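You operate a simulated robot arm through the tools that you are given. There is no shell and no other tool.

You run a simulated robot arm. Do the job below in one go: nothing can be reset, and whatever is moved stays where it is left.

TASK
Swap the faulty arc in the brown fixture for the white one and light it.
Fine: teal switch off, then slider back, before you lift it; old arc in the fault tray; slider in before you switch on again.

Only the result counts: the job must be done as asked and must still hold three seconds after the hand-in. Knocking over, shifting, dropping, spilling or breaking anything else fails it.

THE ROBOT
A 7-joint arm with a two-finger parallel gripper, fixed in place. Base frame: the origin is at the foot of the arm, x ahead of it, y to its left, z up; the work surface is at about z = 0.802. Readings come in m, degrees, newtons and seconds.
With the tool pointing down near the work surface it reaches from about 0.42 to 0.92 m from the base axis. Its first joint turns from -143.0 to 143.0 degrees. Payload 3 kg.
Tool frame: the origin (TCP) lies between the finger pads and is the grasp point; the fingertips stand 0.03 m ahead of it; z points along the fingers, y is the line along which they close. Largest opening 0.094 m; finger width 0.028, thickness 0.01; the body of the gripper, 0.05 by 0.096 m, starts 0.055 m behind the TCP.
Orientation is that of the tool frame in the base frame, as [roll, pitch, yaw] about the fixed x, y, z axes, in that order (R = Rz(yaw) Ry(pitch) Rx(roll)). With the fingers straight down and closing along the base's y, the tool's x points along the base's -x, its y along +y and its z along -z.

THE INTERFACE
- The arm moves only by the tool move_arm. Its argument "plan" is a list of rows, each a list of 3 entries, a list of its own where there are three numbers: the turn, a rotation vector about the base's x, y, z in degrees, then the shift along the base's x, y, z in m, then the closure in counts, from 0 (fully open) to 255 (shut). In form: [[[rx, ry, rz], [dx, dy, dz], grip], ...]. A call has 1 to 20 rows; each row is the pose to reach, as a shift and turn from the pose commanded when the call began. Each row takes 0.2 s and may step no farther than 0.05 m and 8.6 degrees from the row before; otherwise, or with a gripper value out of range, the whole call is refused. A pose out of reach is approached as far as the arm can. The call stops where the force on the tool passes 80 N (or 10 N more than at its start, if that is more) or the arm is blocked; 0.2 s more then pass. Each finger travels about 0.072 m/s and halts on what it meets, pressing with about 34 N; the grip force reading is that of the motor and also rises with nothing between the fingers. The clock runs only during rows and for 0.2 s after the last one: add rows that repeat a pose to give the fingers time. It gives the time, the measured TCP pose, the force on the tool (base axes), the opening and the grip force at its end, in the units of the frame above (readings bear some noise), with the torque about the TCP (base axes, N m) and any sound that the robot's microphone picked up, and new pictures: "pictures" is both (left out), scene, wrist or none.
- Cameras (640 x 400 px; columns grow to the right, rows downward): "scene" is fixed at [0.2195, -0.4962, 1.5385]; the picture's right is [0.84, -0.55, 0.00], its down [-0.28, -0.43, -0.86] and it looks along [0.47, 0.72, -0.52] (base axes); focal length 341 px, centre (320, 200). "wrist" rides on the gripper at [0.076, 0.014, -0.102] in the tool frame; the picture's right is [-0.18, 0.98, 0.00], its down [-0.75, -0.14, -0.64] and it looks along [-0.63, -0.12, 0.77] (tool axes); focal length 243 px, centre (320, 200). There is no depth. A picture from a camera that has moved, and an enlarged one, comes with that camera's place and axes in the base frame and with its lens.
- inspect(camera, box): a new picture of the part [left, top, right, bottom] of that camera's present view, enlarged. The clock stands still meanwhile.
- close_job(): hands the job in; it is judged then, once.

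Nothing tells you positions but the pictures and the camera data. Unless the task says otherwise, let go and move clear before handing in.

The tools are called as a command line: name --argument value ..., lists and objects as JSON in quotes. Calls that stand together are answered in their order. move_arm: Moves the arm, as the interface text tells. Its arguments: {"type":"object","properties":{"plan":{"type":"array","items":{"type":"array"}},"pictures":{"type":"string","enum":["both","scene","wrist","none"]}},"required":["plan"]} The other tools are called the same way: inspect (camera, box) takes an enlarged picture of a part of a camera's view; close_job () hands the job in.

At the start:

```text
time: 0.0
ee_pos: [0.6316, 0.1989, 1.1363]
tool_rot: [-179.9, 0.0, 180.0]
wrist_force: [0.9, 0.3, -0.1]
ft_torque: [0.02, 0.0, 0.0]
width: 0.094
finger_force: 0.1
```

scene: 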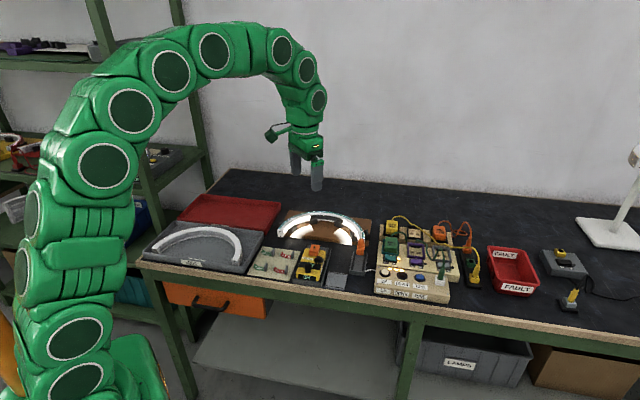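
wrist: 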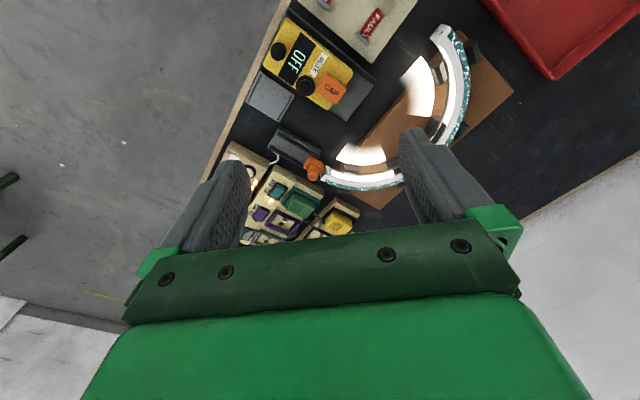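

I see a bench with a gray tray holding a white arc, a brown fixture with a lit arc, a panel of switches, and a red fault tray. I'll look closer before moving.

inspect --camera "scene" --box '[130, 180, 390, 310]'

inspect --camera "scene" --box '[340, 200, 500, 310]'

inspect --camera "scene" --box '[270, 195, 390, 295]'

inspect --camera "wrist" --box '[200, 0, 520, 250]'

```text
2.46 times, centred on (260, 245) of scene
camera zoom: at [0.2195, -0.4962, 1.5385], right [0.84, -0.55, 0.0], down [-0.28, -0.43, -0.86], along [0.47, 0.72, -0.52], focal length 839 px, centre (468, 89)
```

zoom: 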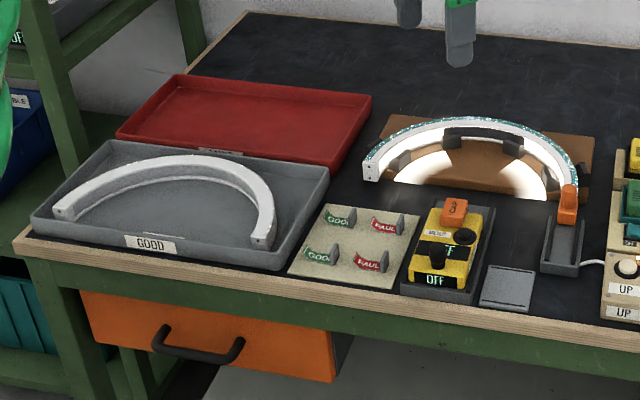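

```text
3.64 times, centred on (420, 255) of scene
camera zoom: at [0.2195, -0.4962, 1.5385], right [0.84, -0.55, 0.0], down [-0.28, -0.43, -0.86], along [0.47, 0.72, -0.52], focal length 1240 px, centre (-44, 0)
```

zoom: 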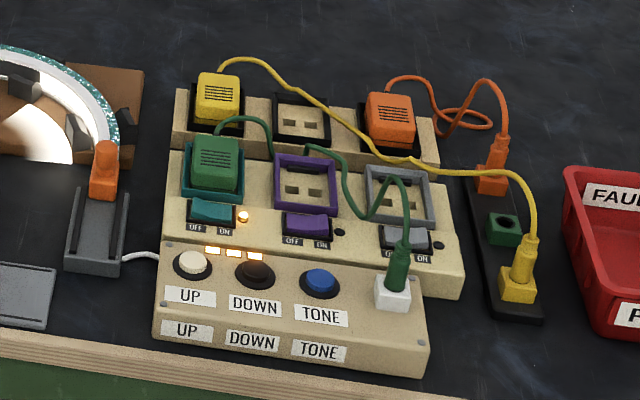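

```text
4.00 times, centred on (330, 245) of scene
camera zoom: at [0.2195, -0.4962, 1.5385], right [0.84, -0.55, 0.0], down [-0.28, -0.43, -0.86], along [0.47, 0.72, -0.52], focal length 1364 px, centre (280, 20)
```

zoom: 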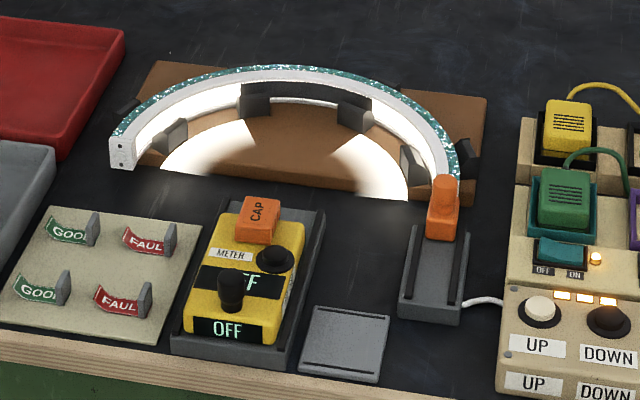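

```text
1.60 times, centred on (360, 125) of wrist
camera zoom: at [0.5551, 0.2135, 1.239], right [0.18, 0.98, 0.0], down [0.75, -0.14, 0.64], along [0.63, -0.12, -0.77], focal length 388 px, centre (256, 320)
```

zoom: 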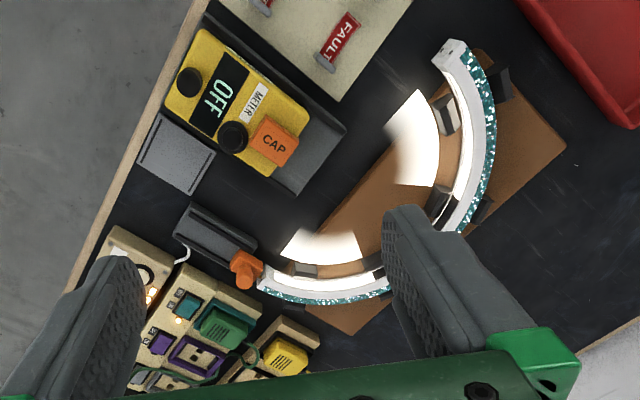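

The arc fixture sits around (0.73, 0.28), the orange slider around (0.80, 0.155) and the teal switch around (0.82, 0.04). The GOOD tray is around (0.34, 0.42), with a large red tray behind it. I'll turn the gripper to the bench's axes and look more closely.

move_arm --plan '[[[0, 0, 7.4], [0.01, -0.005, -0.01], 0], [[0, 0, 14.8], [0.02, -0.01, -0.02], 0], [[0, 0, 22.2], [0.03, -0.015, -0.03], 0], [[0, 0, 29.6], [0.04, -0.02, -0.04], 0], [[0, 0, 37], [0.05, -0.03, -0.06], 0], [[0, 0, 44], [0.06, -0.035, -0.08], 0], [[0, 0, 44], [0.06, -0.035, -0.08], 0]]'

inspect --camera "scene" --box '[170, 185, 290, 260]'

inspect --camera "scene" --box '[470, 235, 590, 310]'

```text
time: 1.6
ee_pos: [0.6934, 0.1646, 1.0575]
tool_rot: [179.9, 0.0, -135.9]
wrist_force: [0.4, 0.3, -0.9]
ft_torque: [0.03, -0.02, -0.02]
width: 0.0939
finger_force: 0.1
camera wrist: at [0.6271, 0.1216, 1.1586], right [-0.55, 0.83, 0.0], down [0.64, 0.42, 0.64], along [0.54, 0.35, -0.77], focal length 243 px, centre (320, 200)
```

scene: 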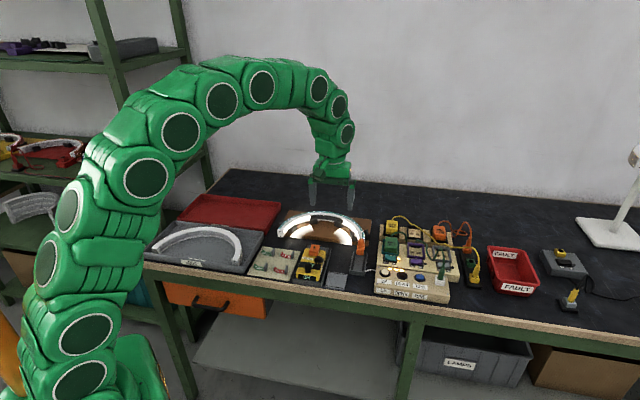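
wrist: 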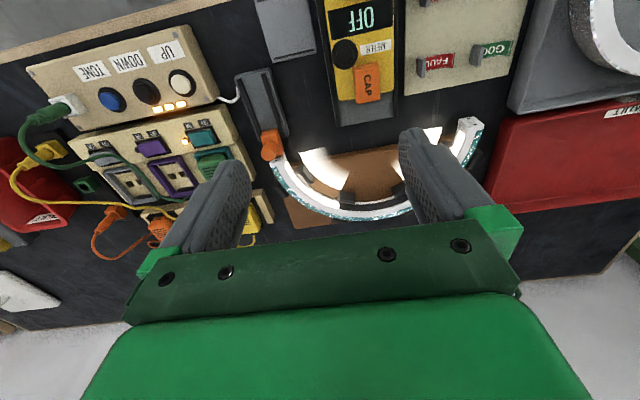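

```text
5.33 times, centred on (230, 222) of scene
camera zoom: at [0.2195, -0.4962, 1.5385], right [0.84, -0.55, 0.0], down [-0.28, -0.43, -0.86], along [0.47, 0.72, -0.52], focal length 1818 px, centre (800, 80)
```

zoom: 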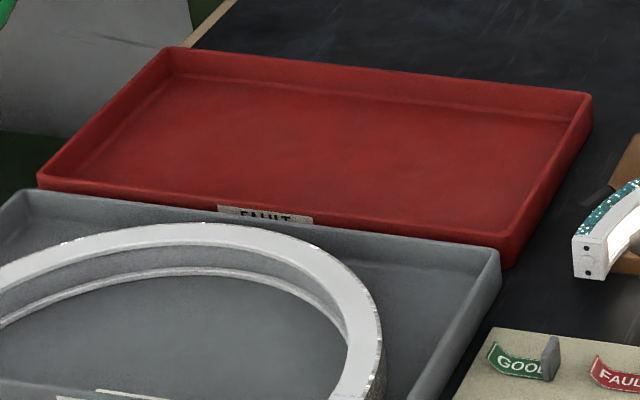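

```text
5.33 times, centred on (530, 272) of scene
camera zoom: at [0.2195, -0.4962, 1.5385], right [0.84, -0.55, 0.0], down [-0.28, -0.43, -0.86], along [0.47, 0.72, -0.52], focal length 1818 px, centre (-800, -187)
```

zoom: 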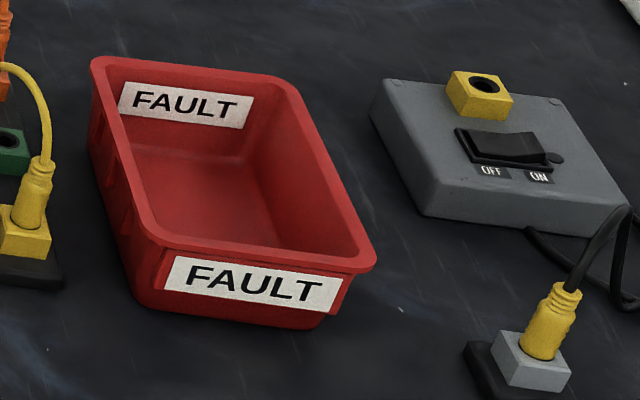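

The big red tray beside the GOOD tray is labelled FAULT and is the size of the arc, so I take it as the fault tray. The small FAULT bin on the far right is out of reach. I'll enlarge the wrist view to locate the switch, slider and clips.

inspect --camera "wrist" --box '[20, 30, 290, 200]'

inspect --camera "wrist" --box '[220, 60, 500, 235]'

inspect --camera "scene" --box '[340, 230, 420, 280]'

inspect --camera "scene" --box '[270, 200, 370, 260]'

```text
2.35 times, centred on (155, 115) of wrist
camera zoom: at [0.6271, 0.1216, 1.1586], right [-0.55, 0.83, 0.0], down [0.64, 0.42, 0.64], along [0.54, 0.35, -0.77], focal length 571 px, centre (708, 400)
```

zoom: 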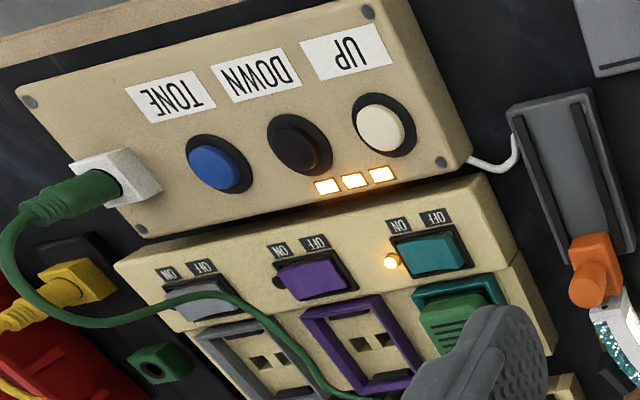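

```text
2.29 times, centred on (360, 148) of wrist
camera zoom: at [0.6271, 0.1216, 1.1586], right [-0.55, 0.83, 0.0], down [0.64, 0.42, 0.64], along [0.54, 0.35, -0.77], focal length 555 px, centre (229, 320)
```

zoom: 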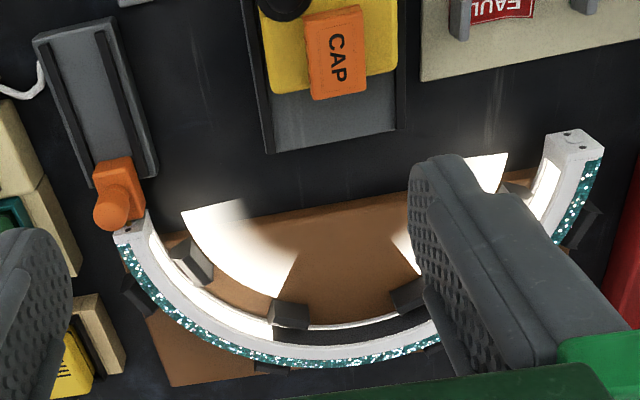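

```text
8.00 times, centred on (380, 255) of scene
camera zoom: at [0.2195, -0.4962, 1.5385], right [0.84, -0.55, 0.0], down [-0.28, -0.43, -0.86], along [0.47, 0.72, -0.52], focal length 2728 px, centre (-160, -240)
```

zoom: 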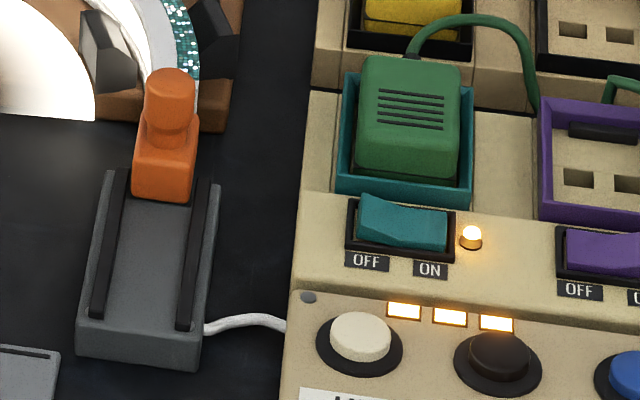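

```text
6.40 times, centred on (320, 230) of scene
camera zoom: at [0.2195, -0.4962, 1.5385], right [0.84, -0.55, 0.0], down [-0.28, -0.43, -0.86], along [0.47, 0.72, -0.52], focal length 2182 px, centre (320, 8)
```

zoom: 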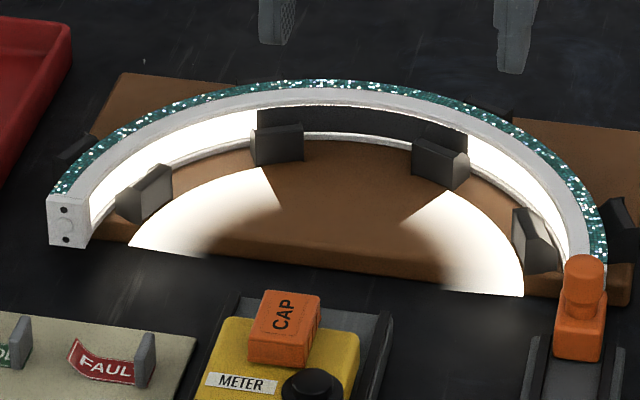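

The bench axes are turned about 44°, so the tool now lines up with them. The teal rocker has its OFF half raised at about (0.845, 0.074, 0.835). I'll close the fingers and hover above it for a check.

move_arm --plan '[[[0, 0, 0], [0.025, -0.016, 0], 255], [[0, 0, 0], [0.05, -0.031, 0], 255], [[0, 0, 0], [0.08, -0.05, 0], 255], [[0, 0, 0], [0.11, -0.07, 0], 255], [[0, 0, 0], [0.148, -0.093, -0.02], 255], [[0, 0, 0], [0.148, -0.093, -0.06], 255], [[0, 0, 0], [0.148, -0.093, -0.1], 255], [[0, 0, 0], [0.148, -0.093, -0.12], 255], [[0, 0, 0], [0.148, -0.093, -0.12], 255]]'

inspect --camera "wrist" --box '[220, 100, 420, 240]'

inspect --camera "scene" --box '[350, 200, 450, 280]'

```text
time: 3.6
ee_pos: [0.8407, 0.0713, 0.9361]
tool_rot: [180.0, 0.0, -136.0]
wrist_force: [0.2, 0.1, 1.0]
ft_torque: [0.01, -0.01, 0.0]
width: 0.0001
finger_force: 33.3
camera wrist: at [0.7755, 0.0297, 1.0379], right [-0.55, 0.83, 0.0], down [0.64, 0.42, 0.64], along [0.54, 0.35, -0.77], focal length 243 px, centre (320, 200)
```

scene: 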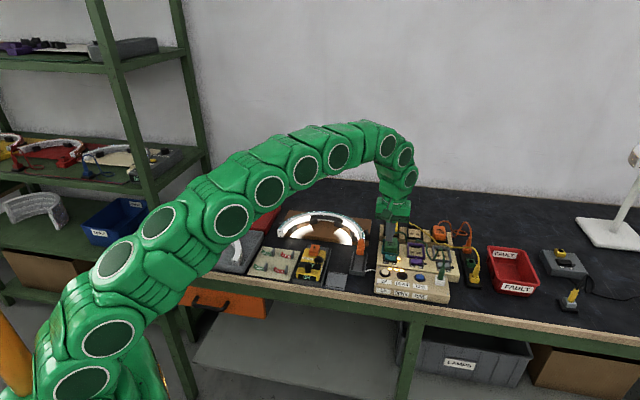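
wrist: 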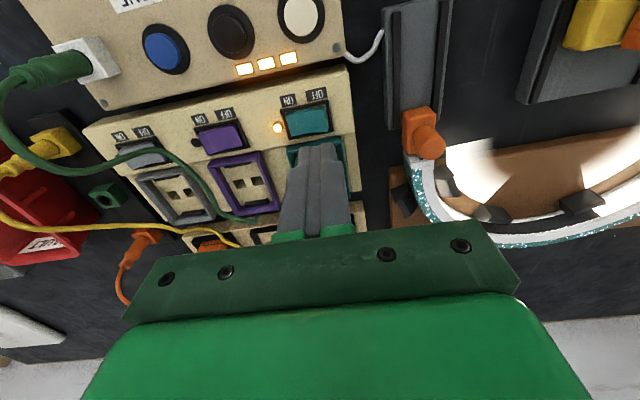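

```text
2.86 times, centred on (320, 170) of wrist
camera zoom: at [0.7755, 0.0297, 1.0379], right [-0.55, 0.83, 0.0], down [0.64, 0.42, 0.64], along [0.54, 0.35, -0.77], focal length 693 px, centre (320, 286)
```

zoom: 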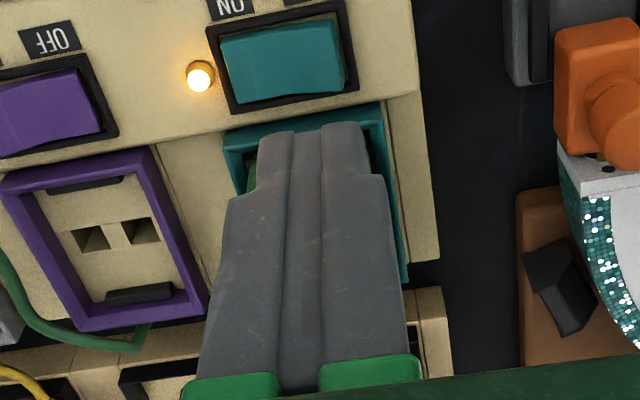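

```text
5.00 times, centred on (400, 240) of scene
camera zoom: at [0.2195, -0.4962, 1.5385], right [0.84, -0.55, 0.0], down [-0.28, -0.43, -0.86], along [0.47, 0.72, -0.52], focal length 1705 px, centre (-80, 0)
```

zoom: 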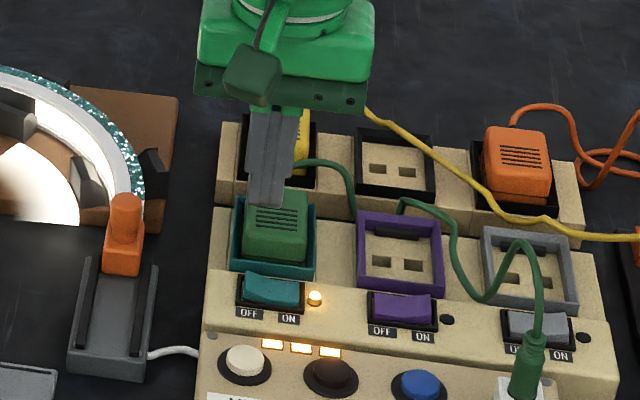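

The closed fingertips line up with the OFF half of the teal rocker. I'll shift a few millimetres toward its outer end and come down gently.

move_arm --plan '[[[0, 0, 0], [-0.0028, 0.0028, -0.02], 255], [[0, 0, 0], [-0.0028, 0.0028, -0.04], 255], [[0, 0, 0], [-0.0028, 0.0028, -0.055], 255], [[0, 0, 0], [-0.0028, 0.0028, -0.06], 255], [[0, 0, 0], [-0.0028, 0.0028, -0.064], 255], [[0, 0, 0], [-0.0028, 0.0028, -0.067], 255], [[0, 0, 0], [-0.0028, 0.0028, -0.067], 255]]'

inspect --camera "scene" --box '[350, 200, 450, 280]'

inspect --camera "wrist" --box '[220, 60, 420, 200]'

```text
time: 5.2
ee_pos: [0.8372, 0.075, 0.8695]
tool_rot: [-180.0, 0.0, -135.9]
wrist_force: [0.6, 0.0, 0.9]
ft_torque: [0.02, 0.0, 0.01]
width: 0.0001
finger_force: 32.4
camera wrist: at [0.7714, 0.0319, 0.9716], right [-0.55, 0.83, 0.0], down [0.64, 0.42, 0.64], along [0.54, 0.35, -0.77], focal length 243 px, centre (320, 200)
```

scene: 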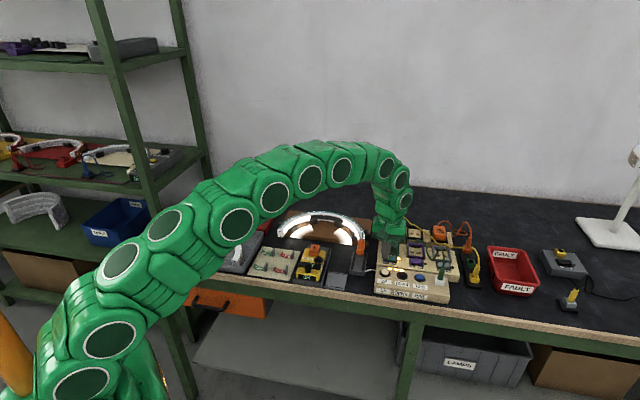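
wrist: 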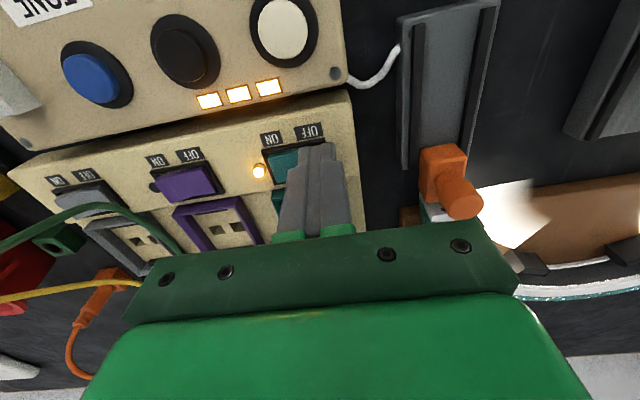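

```text
5.00 times, centred on (400, 240) of scene
camera zoom: at [0.2195, -0.4962, 1.5385], right [0.84, -0.55, 0.0], down [-0.28, -0.43, -0.86], along [0.47, 0.72, -0.52], focal length 1705 px, centre (-80, 0)
```

zoom: 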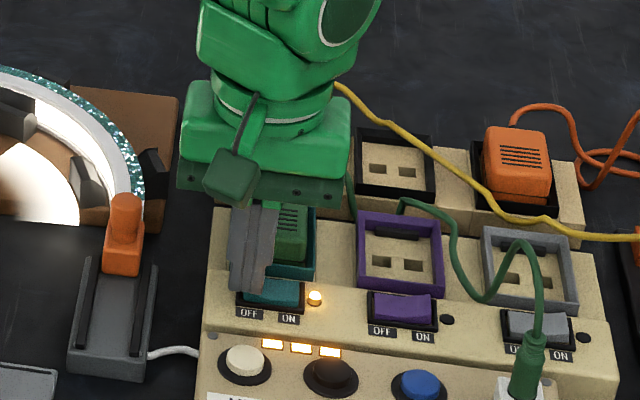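

```text
2.86 times, centred on (320, 130) of wrist
camera zoom: at [0.7714, 0.0319, 0.9716], right [-0.55, 0.83, 0.0], down [0.64, 0.42, 0.64], along [0.54, 0.35, -0.77], focal length 693 px, centre (320, 400)
```

zoom: 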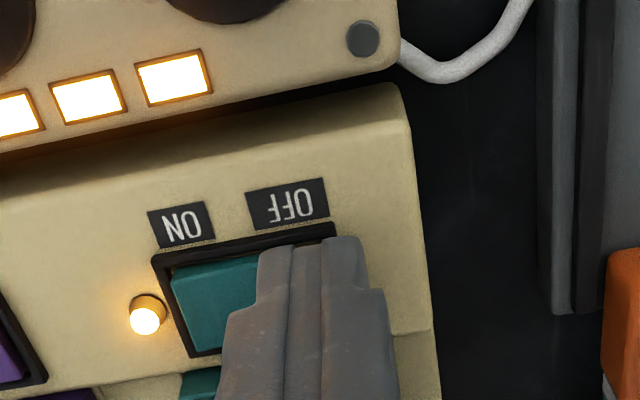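

No contact yet; the fingers are right over the OFF half. Continuing down in small steps.

move_arm --plan '[[[0, 0, 0], [0.001, -0.001, -0.003], 255], [[0, 0, 0], [0.001, -0.001, -0.005], 255], [[0, 0, 0], [0.001, -0.001, -0.007], 255], [[0, 0, 0], [0.001, -0.001, -0.009], 255]]' --pictures "wrist"

```text
time: 6.0
ee_pos: [0.838, 0.074, 0.8665]
tool_rot: [179.9, 0.2, -135.8]
wrist_force: [-24.8, -0.1, 29.9]
ft_torque: [-0.18, 0.45, -0.11]
width: 0.0
finger_force: 33.5
heard: click
stopped in row 4: the force on the tool passed its limit at 85 N (the readings are from after the stop); the commanded pose is now the measured one
camera wrist: at [0.7727, 0.0315, 0.9695], right [-0.55, 0.83, 0.0], down [0.64, 0.42, 0.64], along [0.54, 0.35, -0.77], focal length 243 px, centre (320, 200)
```

wrist: 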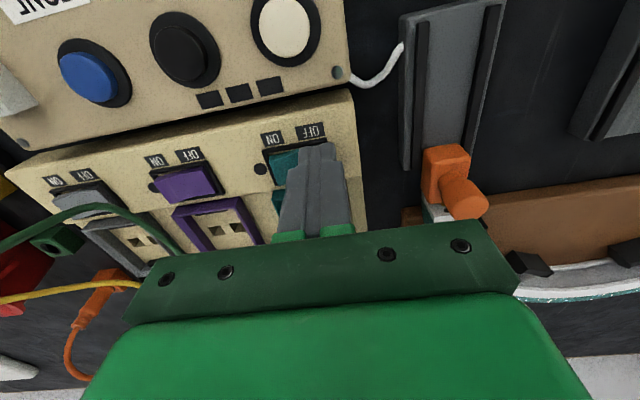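

The switch clicked off, and the arc, the indicator and the bargraph are all dark. Now I'll rise, open the fingers and hover above the orange slider post.

move_arm --plan '[[[0, 0, 0], [0, 0, 0.02], 255], [[0, 0, 0], [0, 0, 0.06], 255], [[0, 0, 0], [-0.005, 0.01, 0.09], 200], [[0, 0, 0], [-0.02, 0.035, 0.09], 128], [[0, 0, 0], [-0.035, 0.06, 0.09], 128], [[0, 0, 0], [-0.041, 0.073, 0.09], 128], [[0, 0, 0], [-0.041, 0.073, 0.09], 128]]'

inspect --camera "wrist" --box '[220, 80, 460, 230]'

inspect --camera "scene" --box '[260, 190, 400, 290]'

```text
time: 7.6
ee_pos: [0.795, 0.1476, 0.9555]
tool_rot: [-180.0, 0.0, -136.0]
wrist_force: [-0.2, 0.1, 0.2]
ft_torque: [-0.01, 0.01, -0.01]
width: 0.0467
finger_force: 0.0
camera wrist: at [0.7312, 0.105, 1.0587], right [-0.55, 0.83, 0.0], down [0.64, 0.42, 0.64], along [0.54, 0.35, -0.77], focal length 243 px, centre (320, 200)
```

scene: 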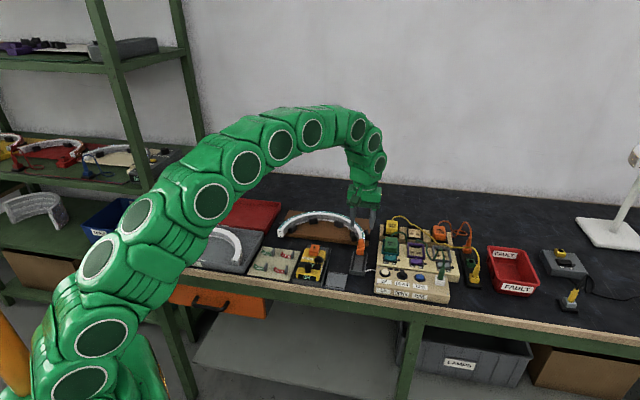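
wrist: 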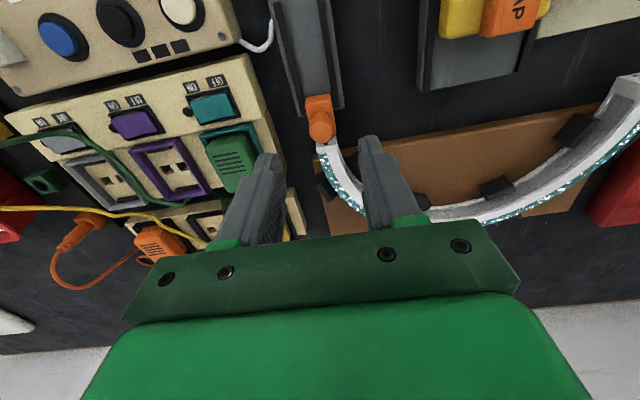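

```text
2.67 times, centred on (340, 155) of wrist
camera zoom: at [0.7312, 0.105, 1.0587], right [-0.55, 0.83, 0.0], down [0.64, 0.42, 0.64], along [0.54, 0.35, -0.77], focal length 647 px, centre (267, 320)
```

zoom: 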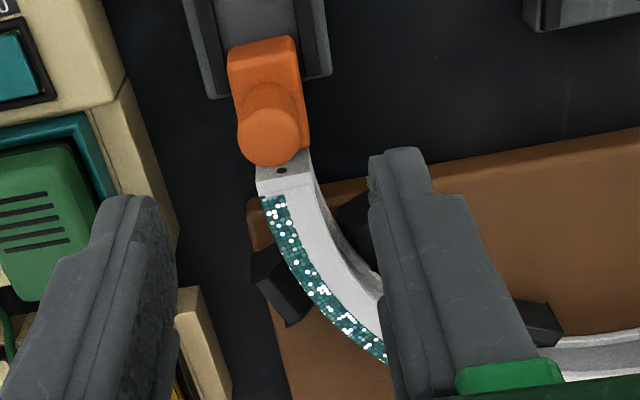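

```text
4.00 times, centred on (330, 240) of scene
camera zoom: at [0.2195, -0.4962, 1.5385], right [0.84, -0.55, 0.0], down [-0.28, -0.43, -0.86], along [0.47, 0.72, -0.52], focal length 1364 px, centre (280, 40)
```

zoom: 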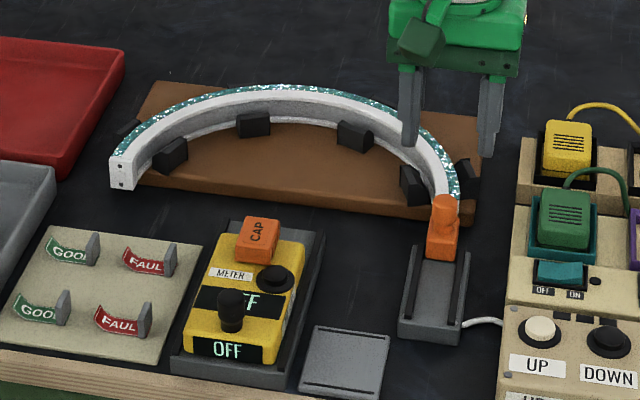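

The post top is at about (0.802, 0.154, 0.862), right under the open fingers. I'll come down around it, slightly toward the front, and close.

move_arm --plan '[[[0, 0, 0], [0.0035, 0.0029, -0.03], 128], [[0, 0, 0], [0.0035, 0.0029, -0.06], 128], [[0, 0, 0], [0.0035, 0.0029, -0.075], 128], [[0, 0, 0], [0.0035, 0.0029, -0.083], 128], [[0, 0, 0], [0.0035, 0.0029, -0.083], 160], [[0, 0, 0], [0.0035, 0.0029, -0.083], 200], [[0, 0, 0], [0.0035, 0.0029, -0.083], 230], [[0, 0, 0], [0.0035, 0.0029, -0.083], 230]]'

inspect --camera "scene" --box '[320, 210, 400, 290]'

inspect --camera "wrist" --box '[220, 80, 460, 230]'

```text
time: 9.4
ee_pos: [0.8006, 0.1501, 0.8702]
tool_rot: [180.0, 0.0, -135.9]
wrist_force: [-11.3, 14.0, 0.0]
ft_torque: [-0.14, -0.19, 0.11]
width: 0.0199
finger_force: 44.4
camera wrist: at [0.7354, 0.1075, 0.9735], right [-0.55, 0.83, 0.0], down [0.64, 0.42, 0.64], along [0.54, 0.36, -0.77], focal length 243 px, centre (320, 200)
```

scene: 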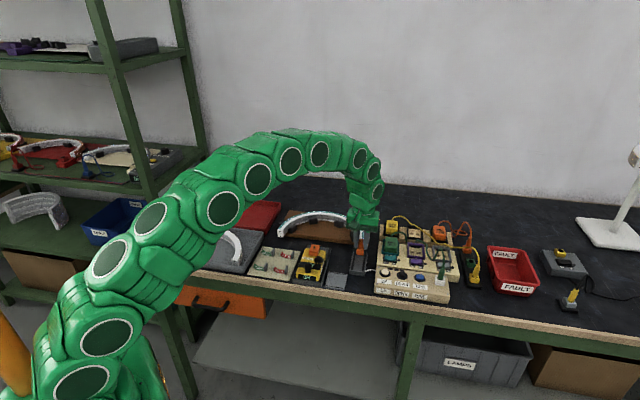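
wrist: 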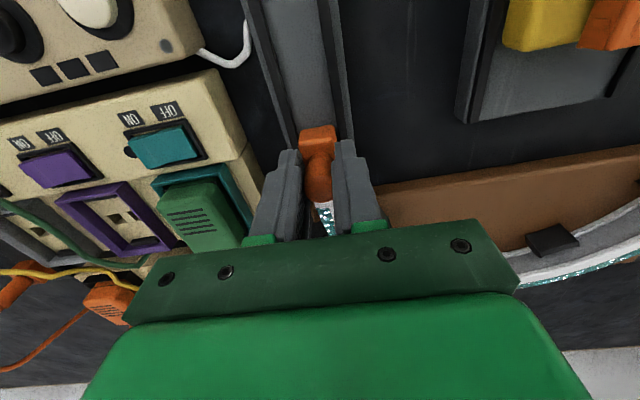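

```text
5.00 times, centred on (360, 250) of scene
camera zoom: at [0.2195, -0.4962, 1.5385], right [0.84, -0.55, 0.0], down [-0.28, -0.43, -0.86], along [0.47, 0.72, -0.52], focal length 1705 px, centre (120, -50)
```

zoom: 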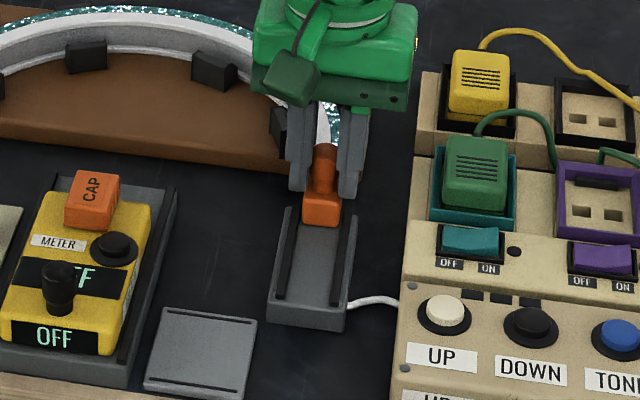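

```text
2.67 times, centred on (340, 155) of wrist
camera zoom: at [0.7354, 0.1075, 0.9735], right [-0.55, 0.83, 0.0], down [0.64, 0.42, 0.64], along [0.54, 0.36, -0.77], focal length 647 px, centre (267, 320)
```

zoom: 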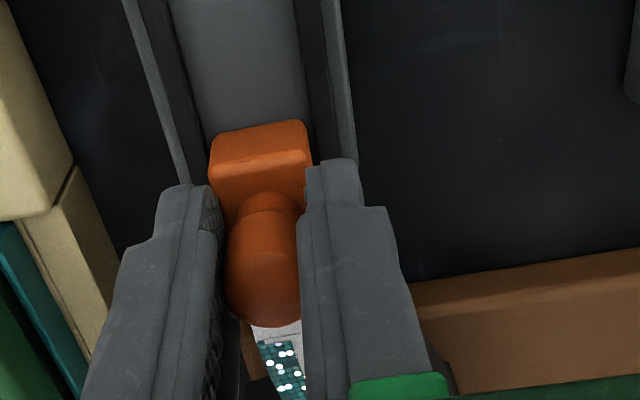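

The post is gripped with a 20 mm opening, with some sideways load. I'll centre slightly and draw the slider back along the rail in small steps.

move_arm --plan '[[[0, 0, 0], [-0.0008, 0.0008, 0], 230], [[0, 0, 0], [-0.0044, -0.0027, 0], 230], [[0, 0, 0], [-0.008, -0.0062, 0], 230], [[0, 0, 0], [-0.0116, -0.0097, 0], 230], [[0, 0, 0], [-0.0152, -0.0132, 0], 230], [[0, 0, 0], [-0.0152, -0.0132, 0], 230]]'

inspect --camera "scene" --box '[320, 210, 400, 290]'

```text
time: 10.8
ee_pos: [0.7869, 0.1368, 0.8723]
tool_rot: [180.0, 0.0, -136.1]
wrist_force: [9.6, -12.7, -33.3]
ft_torque: [-0.11, 0.77, -0.03]
width: 0.0194
finger_force: 45.5
camera wrist: at [0.7217, 0.0942, 0.9747], right [-0.55, 0.84, 0.0], down [0.64, 0.42, 0.64], along [0.54, 0.35, -0.77], focal length 243 px, centre (320, 200)
```

scene: 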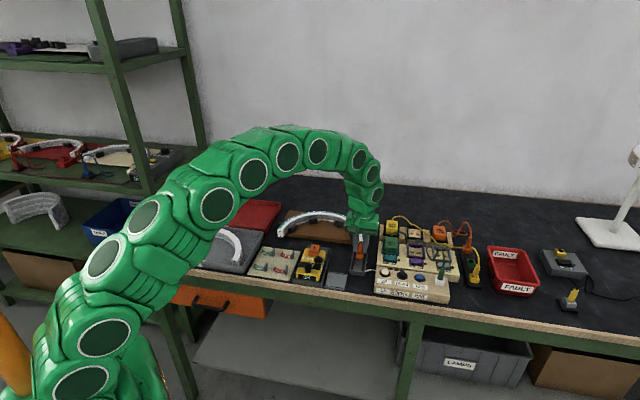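
wrist: 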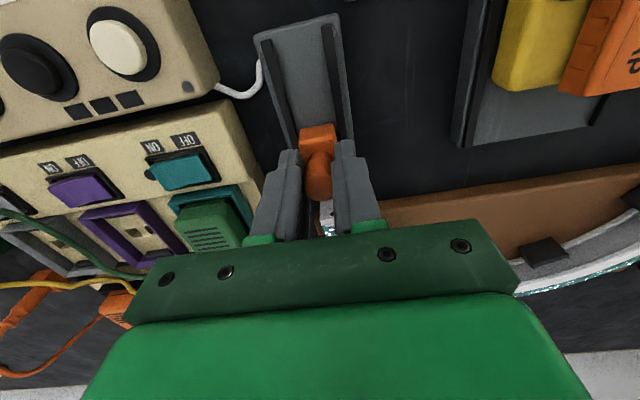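

```text
5.00 times, centred on (360, 250) of scene
camera zoom: at [0.2195, -0.4962, 1.5385], right [0.84, -0.55, 0.0], down [-0.28, -0.43, -0.86], along [0.47, 0.72, -0.52], focal length 1705 px, centre (120, -50)
```

zoom: 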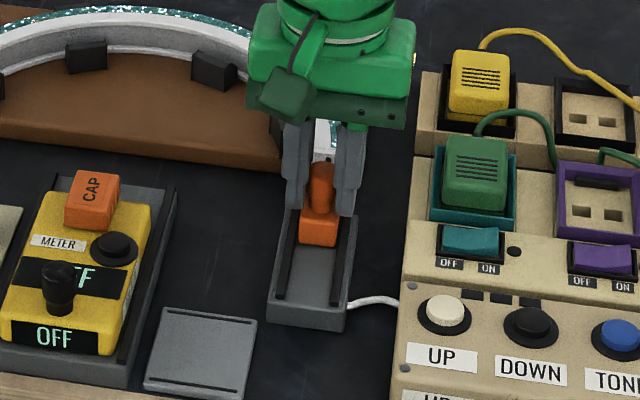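

The slider is moving, about 19 mm so far. I'll ease the side and vertical load a little and keep drawing it back.

move_arm --plan '[[[0, 0, 0], [0.0004, -0.0004, -0.001], 230], [[0, 0, 0], [-0.0032, -0.0039, -0.001], 230], [[0, 0, 0], [-0.0068, -0.0074, -0.001], 230], [[0, 0, 0], [-0.0104, -0.0109, -0.001], 230], [[0, 0, 0], [-0.014, -0.0144, -0.001], 230], [[0, 0, 0], [-0.014, -0.0144, -0.001], 230]]'

inspect --camera "scene" --box '[320, 210, 400, 290]'

```text
time: 12.2
ee_pos: [0.7718, 0.1203, 0.8692]
tool_rot: [179.9, -0.2, -135.9]
wrist_force: [-1.5, -2.4, 7.8]
ft_torque: [0.02, -0.04, -0.08]
width: 0.0082
finger_force: 0.1
camera wrist: at [0.7063, 0.0793, 0.9727], right [-0.55, 0.83, 0.0], down [0.64, 0.42, 0.64], along [0.53, 0.35, -0.77], focal length 243 px, centre (320, 200)
```

scene: 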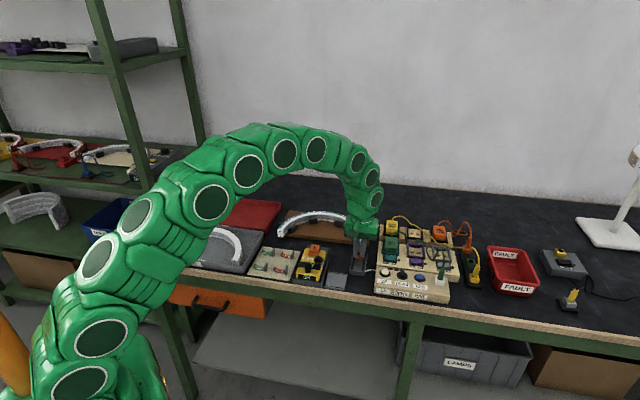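
wrist: 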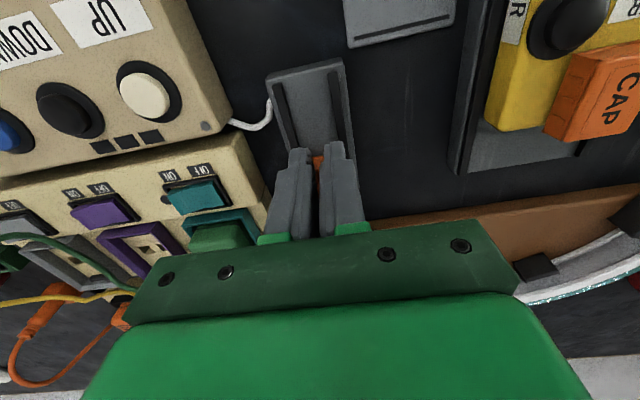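

```text
5.00 times, centred on (360, 250) of scene
camera zoom: at [0.2195, -0.4962, 1.5385], right [0.84, -0.55, 0.0], down [-0.28, -0.43, -0.86], along [0.47, 0.72, -0.52], focal length 1705 px, centre (120, -50)
```

zoom: 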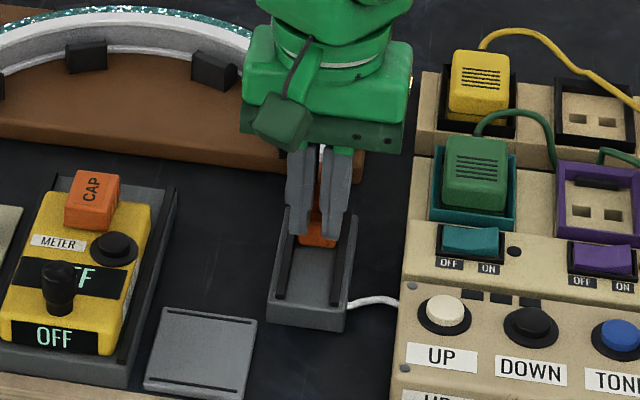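

The fingers slid off the post toward the front, so the slider may have reached its stop. I'll lift clear and look.

move_arm --plan '[[[0, 0, 0], [0, 0, 0.02], 230], [[0, 0, 0], [0, 0, 0.06], 200], [[0, 0, 0], [-0.01, -0.01, 0.1], 128], [[0, 0, 0], [-0.02, -0.02, 0.13], 128], [[0, 0, 0], [-0.02, -0.02, 0.13], 128]]'

inspect --camera "wrist" --box '[220, 80, 460, 230]'

inspect --camera "scene" --box '[320, 210, 400, 290]'

```text
time: 13.4
ee_pos: [0.7546, 0.1037, 1.0023]
tool_rot: [180.0, 0.1, -136.0]
wrist_force: [-0.7, 1.1, -0.3]
ft_torque: [0.0, 0.03, 0.0]
width: 0.0469
finger_force: 0.0
camera wrist: at [0.689, 0.0612, 1.1039], right [-0.55, 0.83, 0.0], down [0.64, 0.42, 0.64], along [0.54, 0.35, -0.77], focal length 243 px, centre (320, 200)
```

scene: 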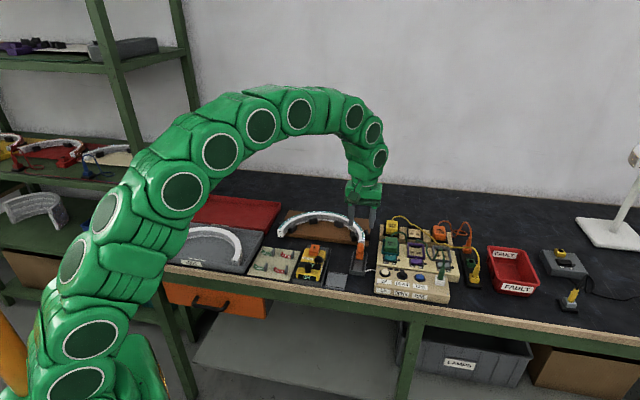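
wrist: 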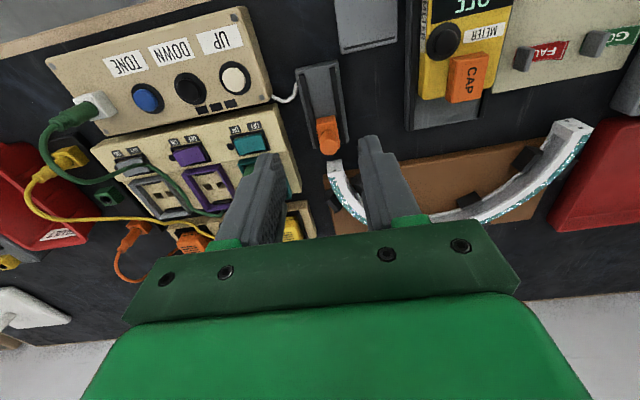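

```text
2.67 times, centred on (340, 155) of wrist
camera zoom: at [0.689, 0.0612, 1.1039], right [-0.55, 0.83, 0.0], down [0.64, 0.42, 0.64], along [0.54, 0.35, -0.77], focal length 647 px, centre (267, 320)
```

zoom: 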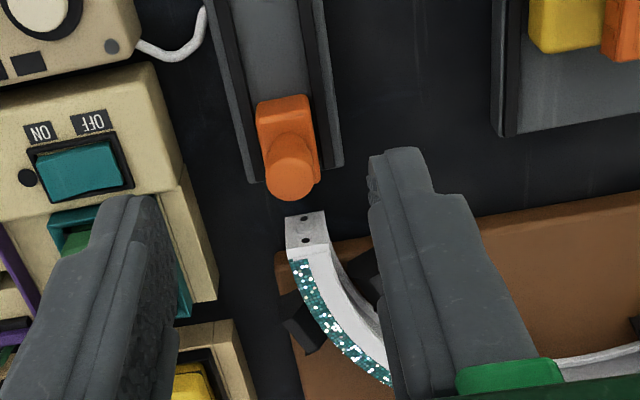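

```text
5.00 times, centred on (360, 250) of scene
camera zoom: at [0.2195, -0.4962, 1.5385], right [0.84, -0.55, 0.0], down [-0.28, -0.43, -0.86], along [0.47, 0.72, -0.52], focal length 1705 px, centre (120, -50)
```

zoom: 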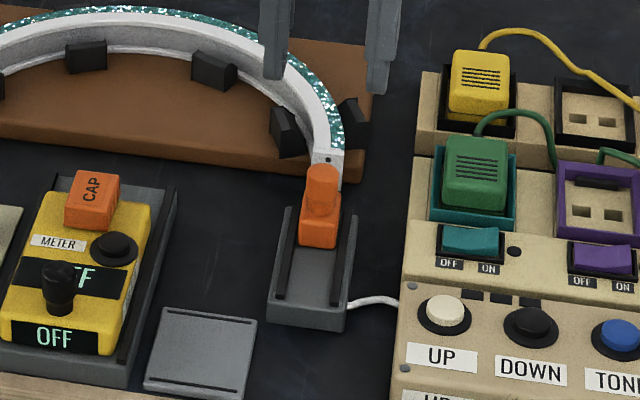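

The slider moved back about 22 mm and now stands clear of the arc's end, but I can't tell whether it is fully back. I'll turn the gripper 90° so one finger can go behind the post and draw it firmly to its stop.

move_arm --plan '[[[0, 0, -8.2], [0.003, 0.003, 0], 179], [[0, 0, -16.4], [0.006, 0.006, 0], 179], [[0, 0, -24.6], [0.009, 0.009, 0], 179], [[0, 0, -32.8], [0.012, 0.012, 0], 179], [[0, 0, -41], [0.015, 0.015, 0], 179], [[0, 0, -49.2], [0.018, 0.018, 0], 179], [[0, 0, -57.4], [0.021, 0.021, 0], 179], [[0, 0, -65.6], [0.024, 0.024, 0], 179], [[0, 0, -73.8], [0.027, 0.027, -0.02], 179], [[0, 0, -82], [0.03, 0.03, -0.04], 179], [[0, 0, -89.8], [0.0319, 0.0344, -0.07], 179], [[0, 0, -89.8], [0.0319, 0.0344, -0.07], 179]]'

inspect --camera "wrist" --box '[220, 80, 460, 230]'

inspect --camera "scene" --box '[320, 210, 400, 290]'

```text
time: 16.0
ee_pos: [0.7813, 0.136, 0.9298]
tool_rot: [-180.0, 0.1, 134.2]
wrist_force: [-0.5, 0.3, -0.8]
ft_torque: [-0.04, 0.01, 0.04]
width: 0.028
finger_force: 0.0
camera wrist: at [0.7392, 0.2012, 1.0332], right [0.83, 0.55, 0.0], down [0.42, -0.64, 0.64], along [0.36, -0.54, -0.77], focal length 243 px, centre (320, 200)
```

scene: 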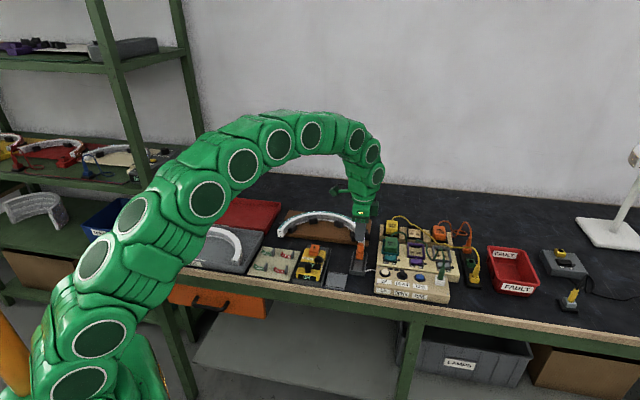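
wrist: 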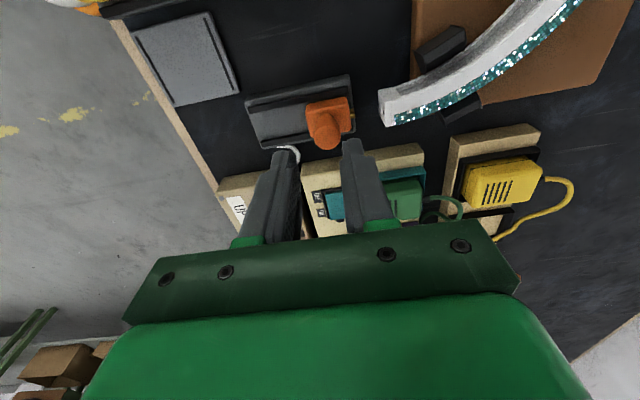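

```text
2.67 times, centred on (340, 155) of wrist
camera zoom: at [0.7392, 0.2012, 1.0332], right [0.83, 0.55, 0.0], down [0.42, -0.64, 0.64], along [0.36, -0.54, -0.77], focal length 647 px, centre (267, 320)
```

zoom: 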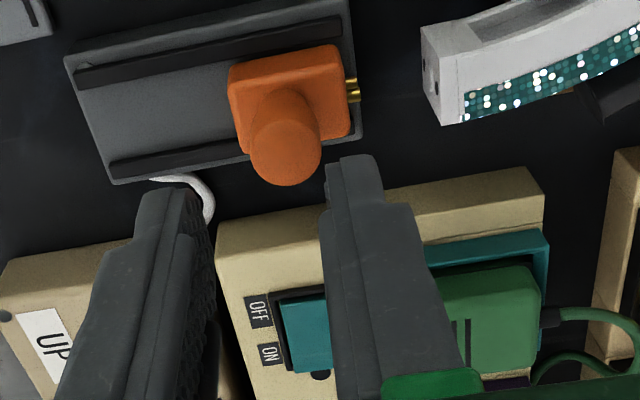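

```text
5.00 times, centred on (360, 250) of scene
camera zoom: at [0.2195, -0.4962, 1.5385], right [0.84, -0.55, 0.0], down [-0.28, -0.43, -0.86], along [0.47, 0.72, -0.52], focal length 1705 px, centre (120, -50)
```

zoom: 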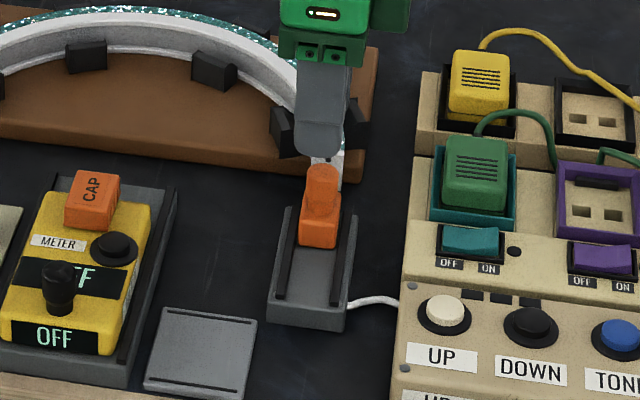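

Now I can see the slider's two gold contact pins clear of the arc's end holes, and more rail remains behind the slider. I'll grip the post front-to-back and draw it toward its stop.

move_arm --plan '[[[0, 0, 0], [0.006, 0.0005, -0.02], 179], [[0, 0, 0], [0.006, 0.0005, -0.04], 179], [[0, 0, 0], [0.006, 0.0005, -0.053], 179], [[0, 0, 0], [0.006, 0.0005, -0.053], 215], [[0, 0, 0], [0.006, 0.0005, -0.053], 230], [[0, 0, 0], [0.006, 0.0005, -0.053], 230]]'

inspect --camera "wrist" --box '[220, 80, 460, 230]'

```text
time: 17.4
ee_pos: [0.7905, 0.1368, 0.8776]
tool_rot: [180.0, 0.1, 134.3]
wrist_force: [-2.9, -1.3, 1.5]
ft_torque: [0.18, 0.16, 0.03]
width: 0.0186
finger_force: 45.1
camera wrist: at [0.7473, 0.2019, 0.981], right [0.83, 0.55, 0.0], down [0.42, -0.64, 0.64], along [0.36, -0.54, -0.77], focal length 243 px, centre (320, 200)
```

scene: 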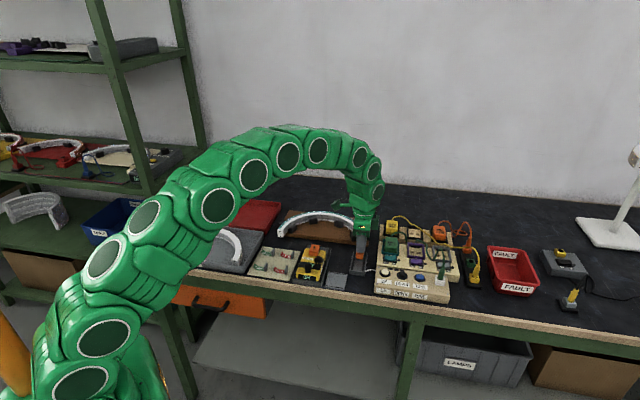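
wrist: 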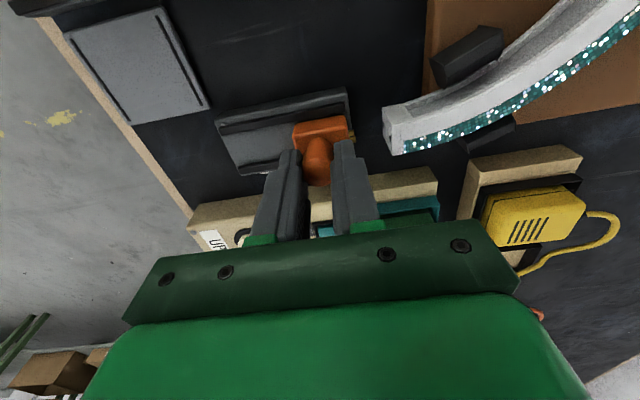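

```text
2.67 times, centred on (340, 155) of wrist
camera zoom: at [0.7473, 0.2019, 0.981], right [0.83, 0.55, 0.0], down [0.42, -0.64, 0.64], along [0.36, -0.54, -0.77], focal length 647 px, centre (267, 320)
```

zoom: 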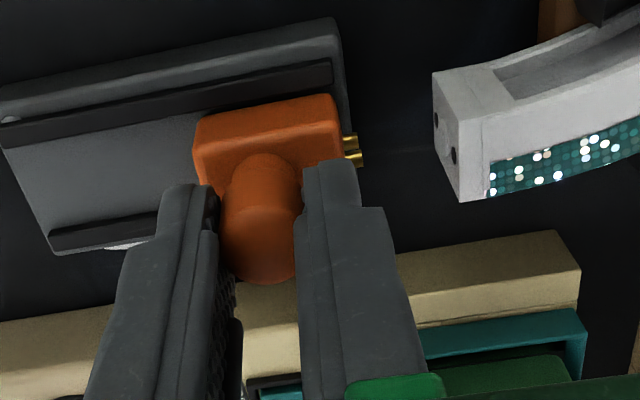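

The post is gripped front-to-back. I'll pull back along the rail in 4 mm steps and watch the force.

move_arm --plan '[[[0, 0, 0], [-0.00286, -0.0028, 0], 235], [[0, 0, 0], [-0.00572, -0.0056, 0], 235], [[0, 0, 0], [-0.00858, -0.0084, 0], 235], [[0, 0, 0], [-0.01144, -0.0112, 0], 235], [[0, 0, 0], [-0.0143, -0.014, 0], 235]]'

inspect --camera "wrist" --box '[220, 80, 460, 230]'

```text
time: 18.1
ee_pos: [0.7879, 0.1361, 0.8783]
tool_rot: [179.3, 0.3, 134.5]
wrist_force: [29.2, 11.8, -22.5]
ft_torque: [-0.5, -0.36, -0.06]
width: 0.0188
finger_force: 45.0
stopped in row 3: the force on the tool passed its limit at 89 N (the readings are from after the stop); the commanded pose is now the measured one
camera wrist: at [0.7439, 0.2001, 0.9814], right [0.83, 0.56, 0.01], down [0.42, -0.64, 0.64], along [0.37, -0.53, -0.76], focal length 243 px, centre (320, 200)
```

scene: 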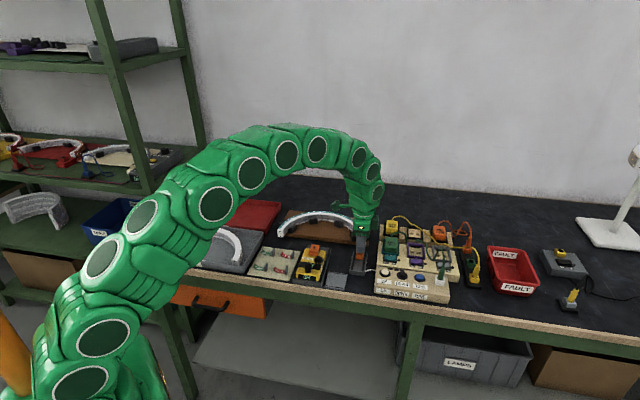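
wrist: 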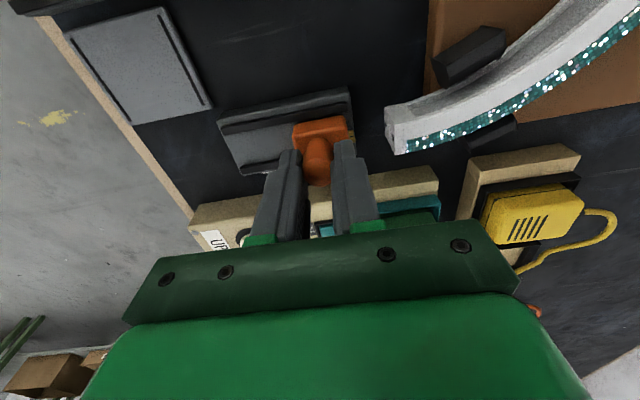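

```text
2.67 times, centred on (340, 155) of wrist
camera zoom: at [0.7439, 0.2001, 0.9814], right [0.83, 0.56, 0.01], down [0.42, -0.64, 0.64], along [0.37, -0.53, -0.76], focal length 647 px, centre (267, 320)
```

zoom: 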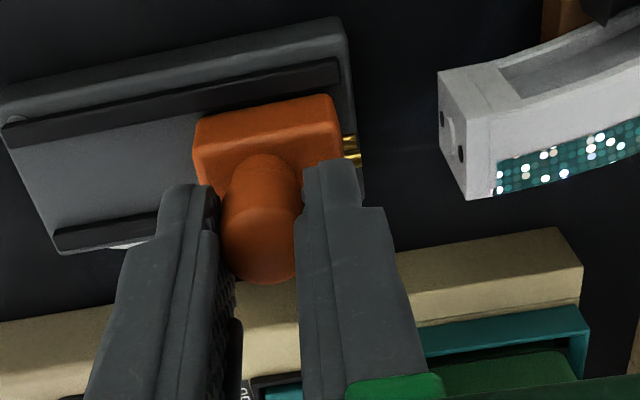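

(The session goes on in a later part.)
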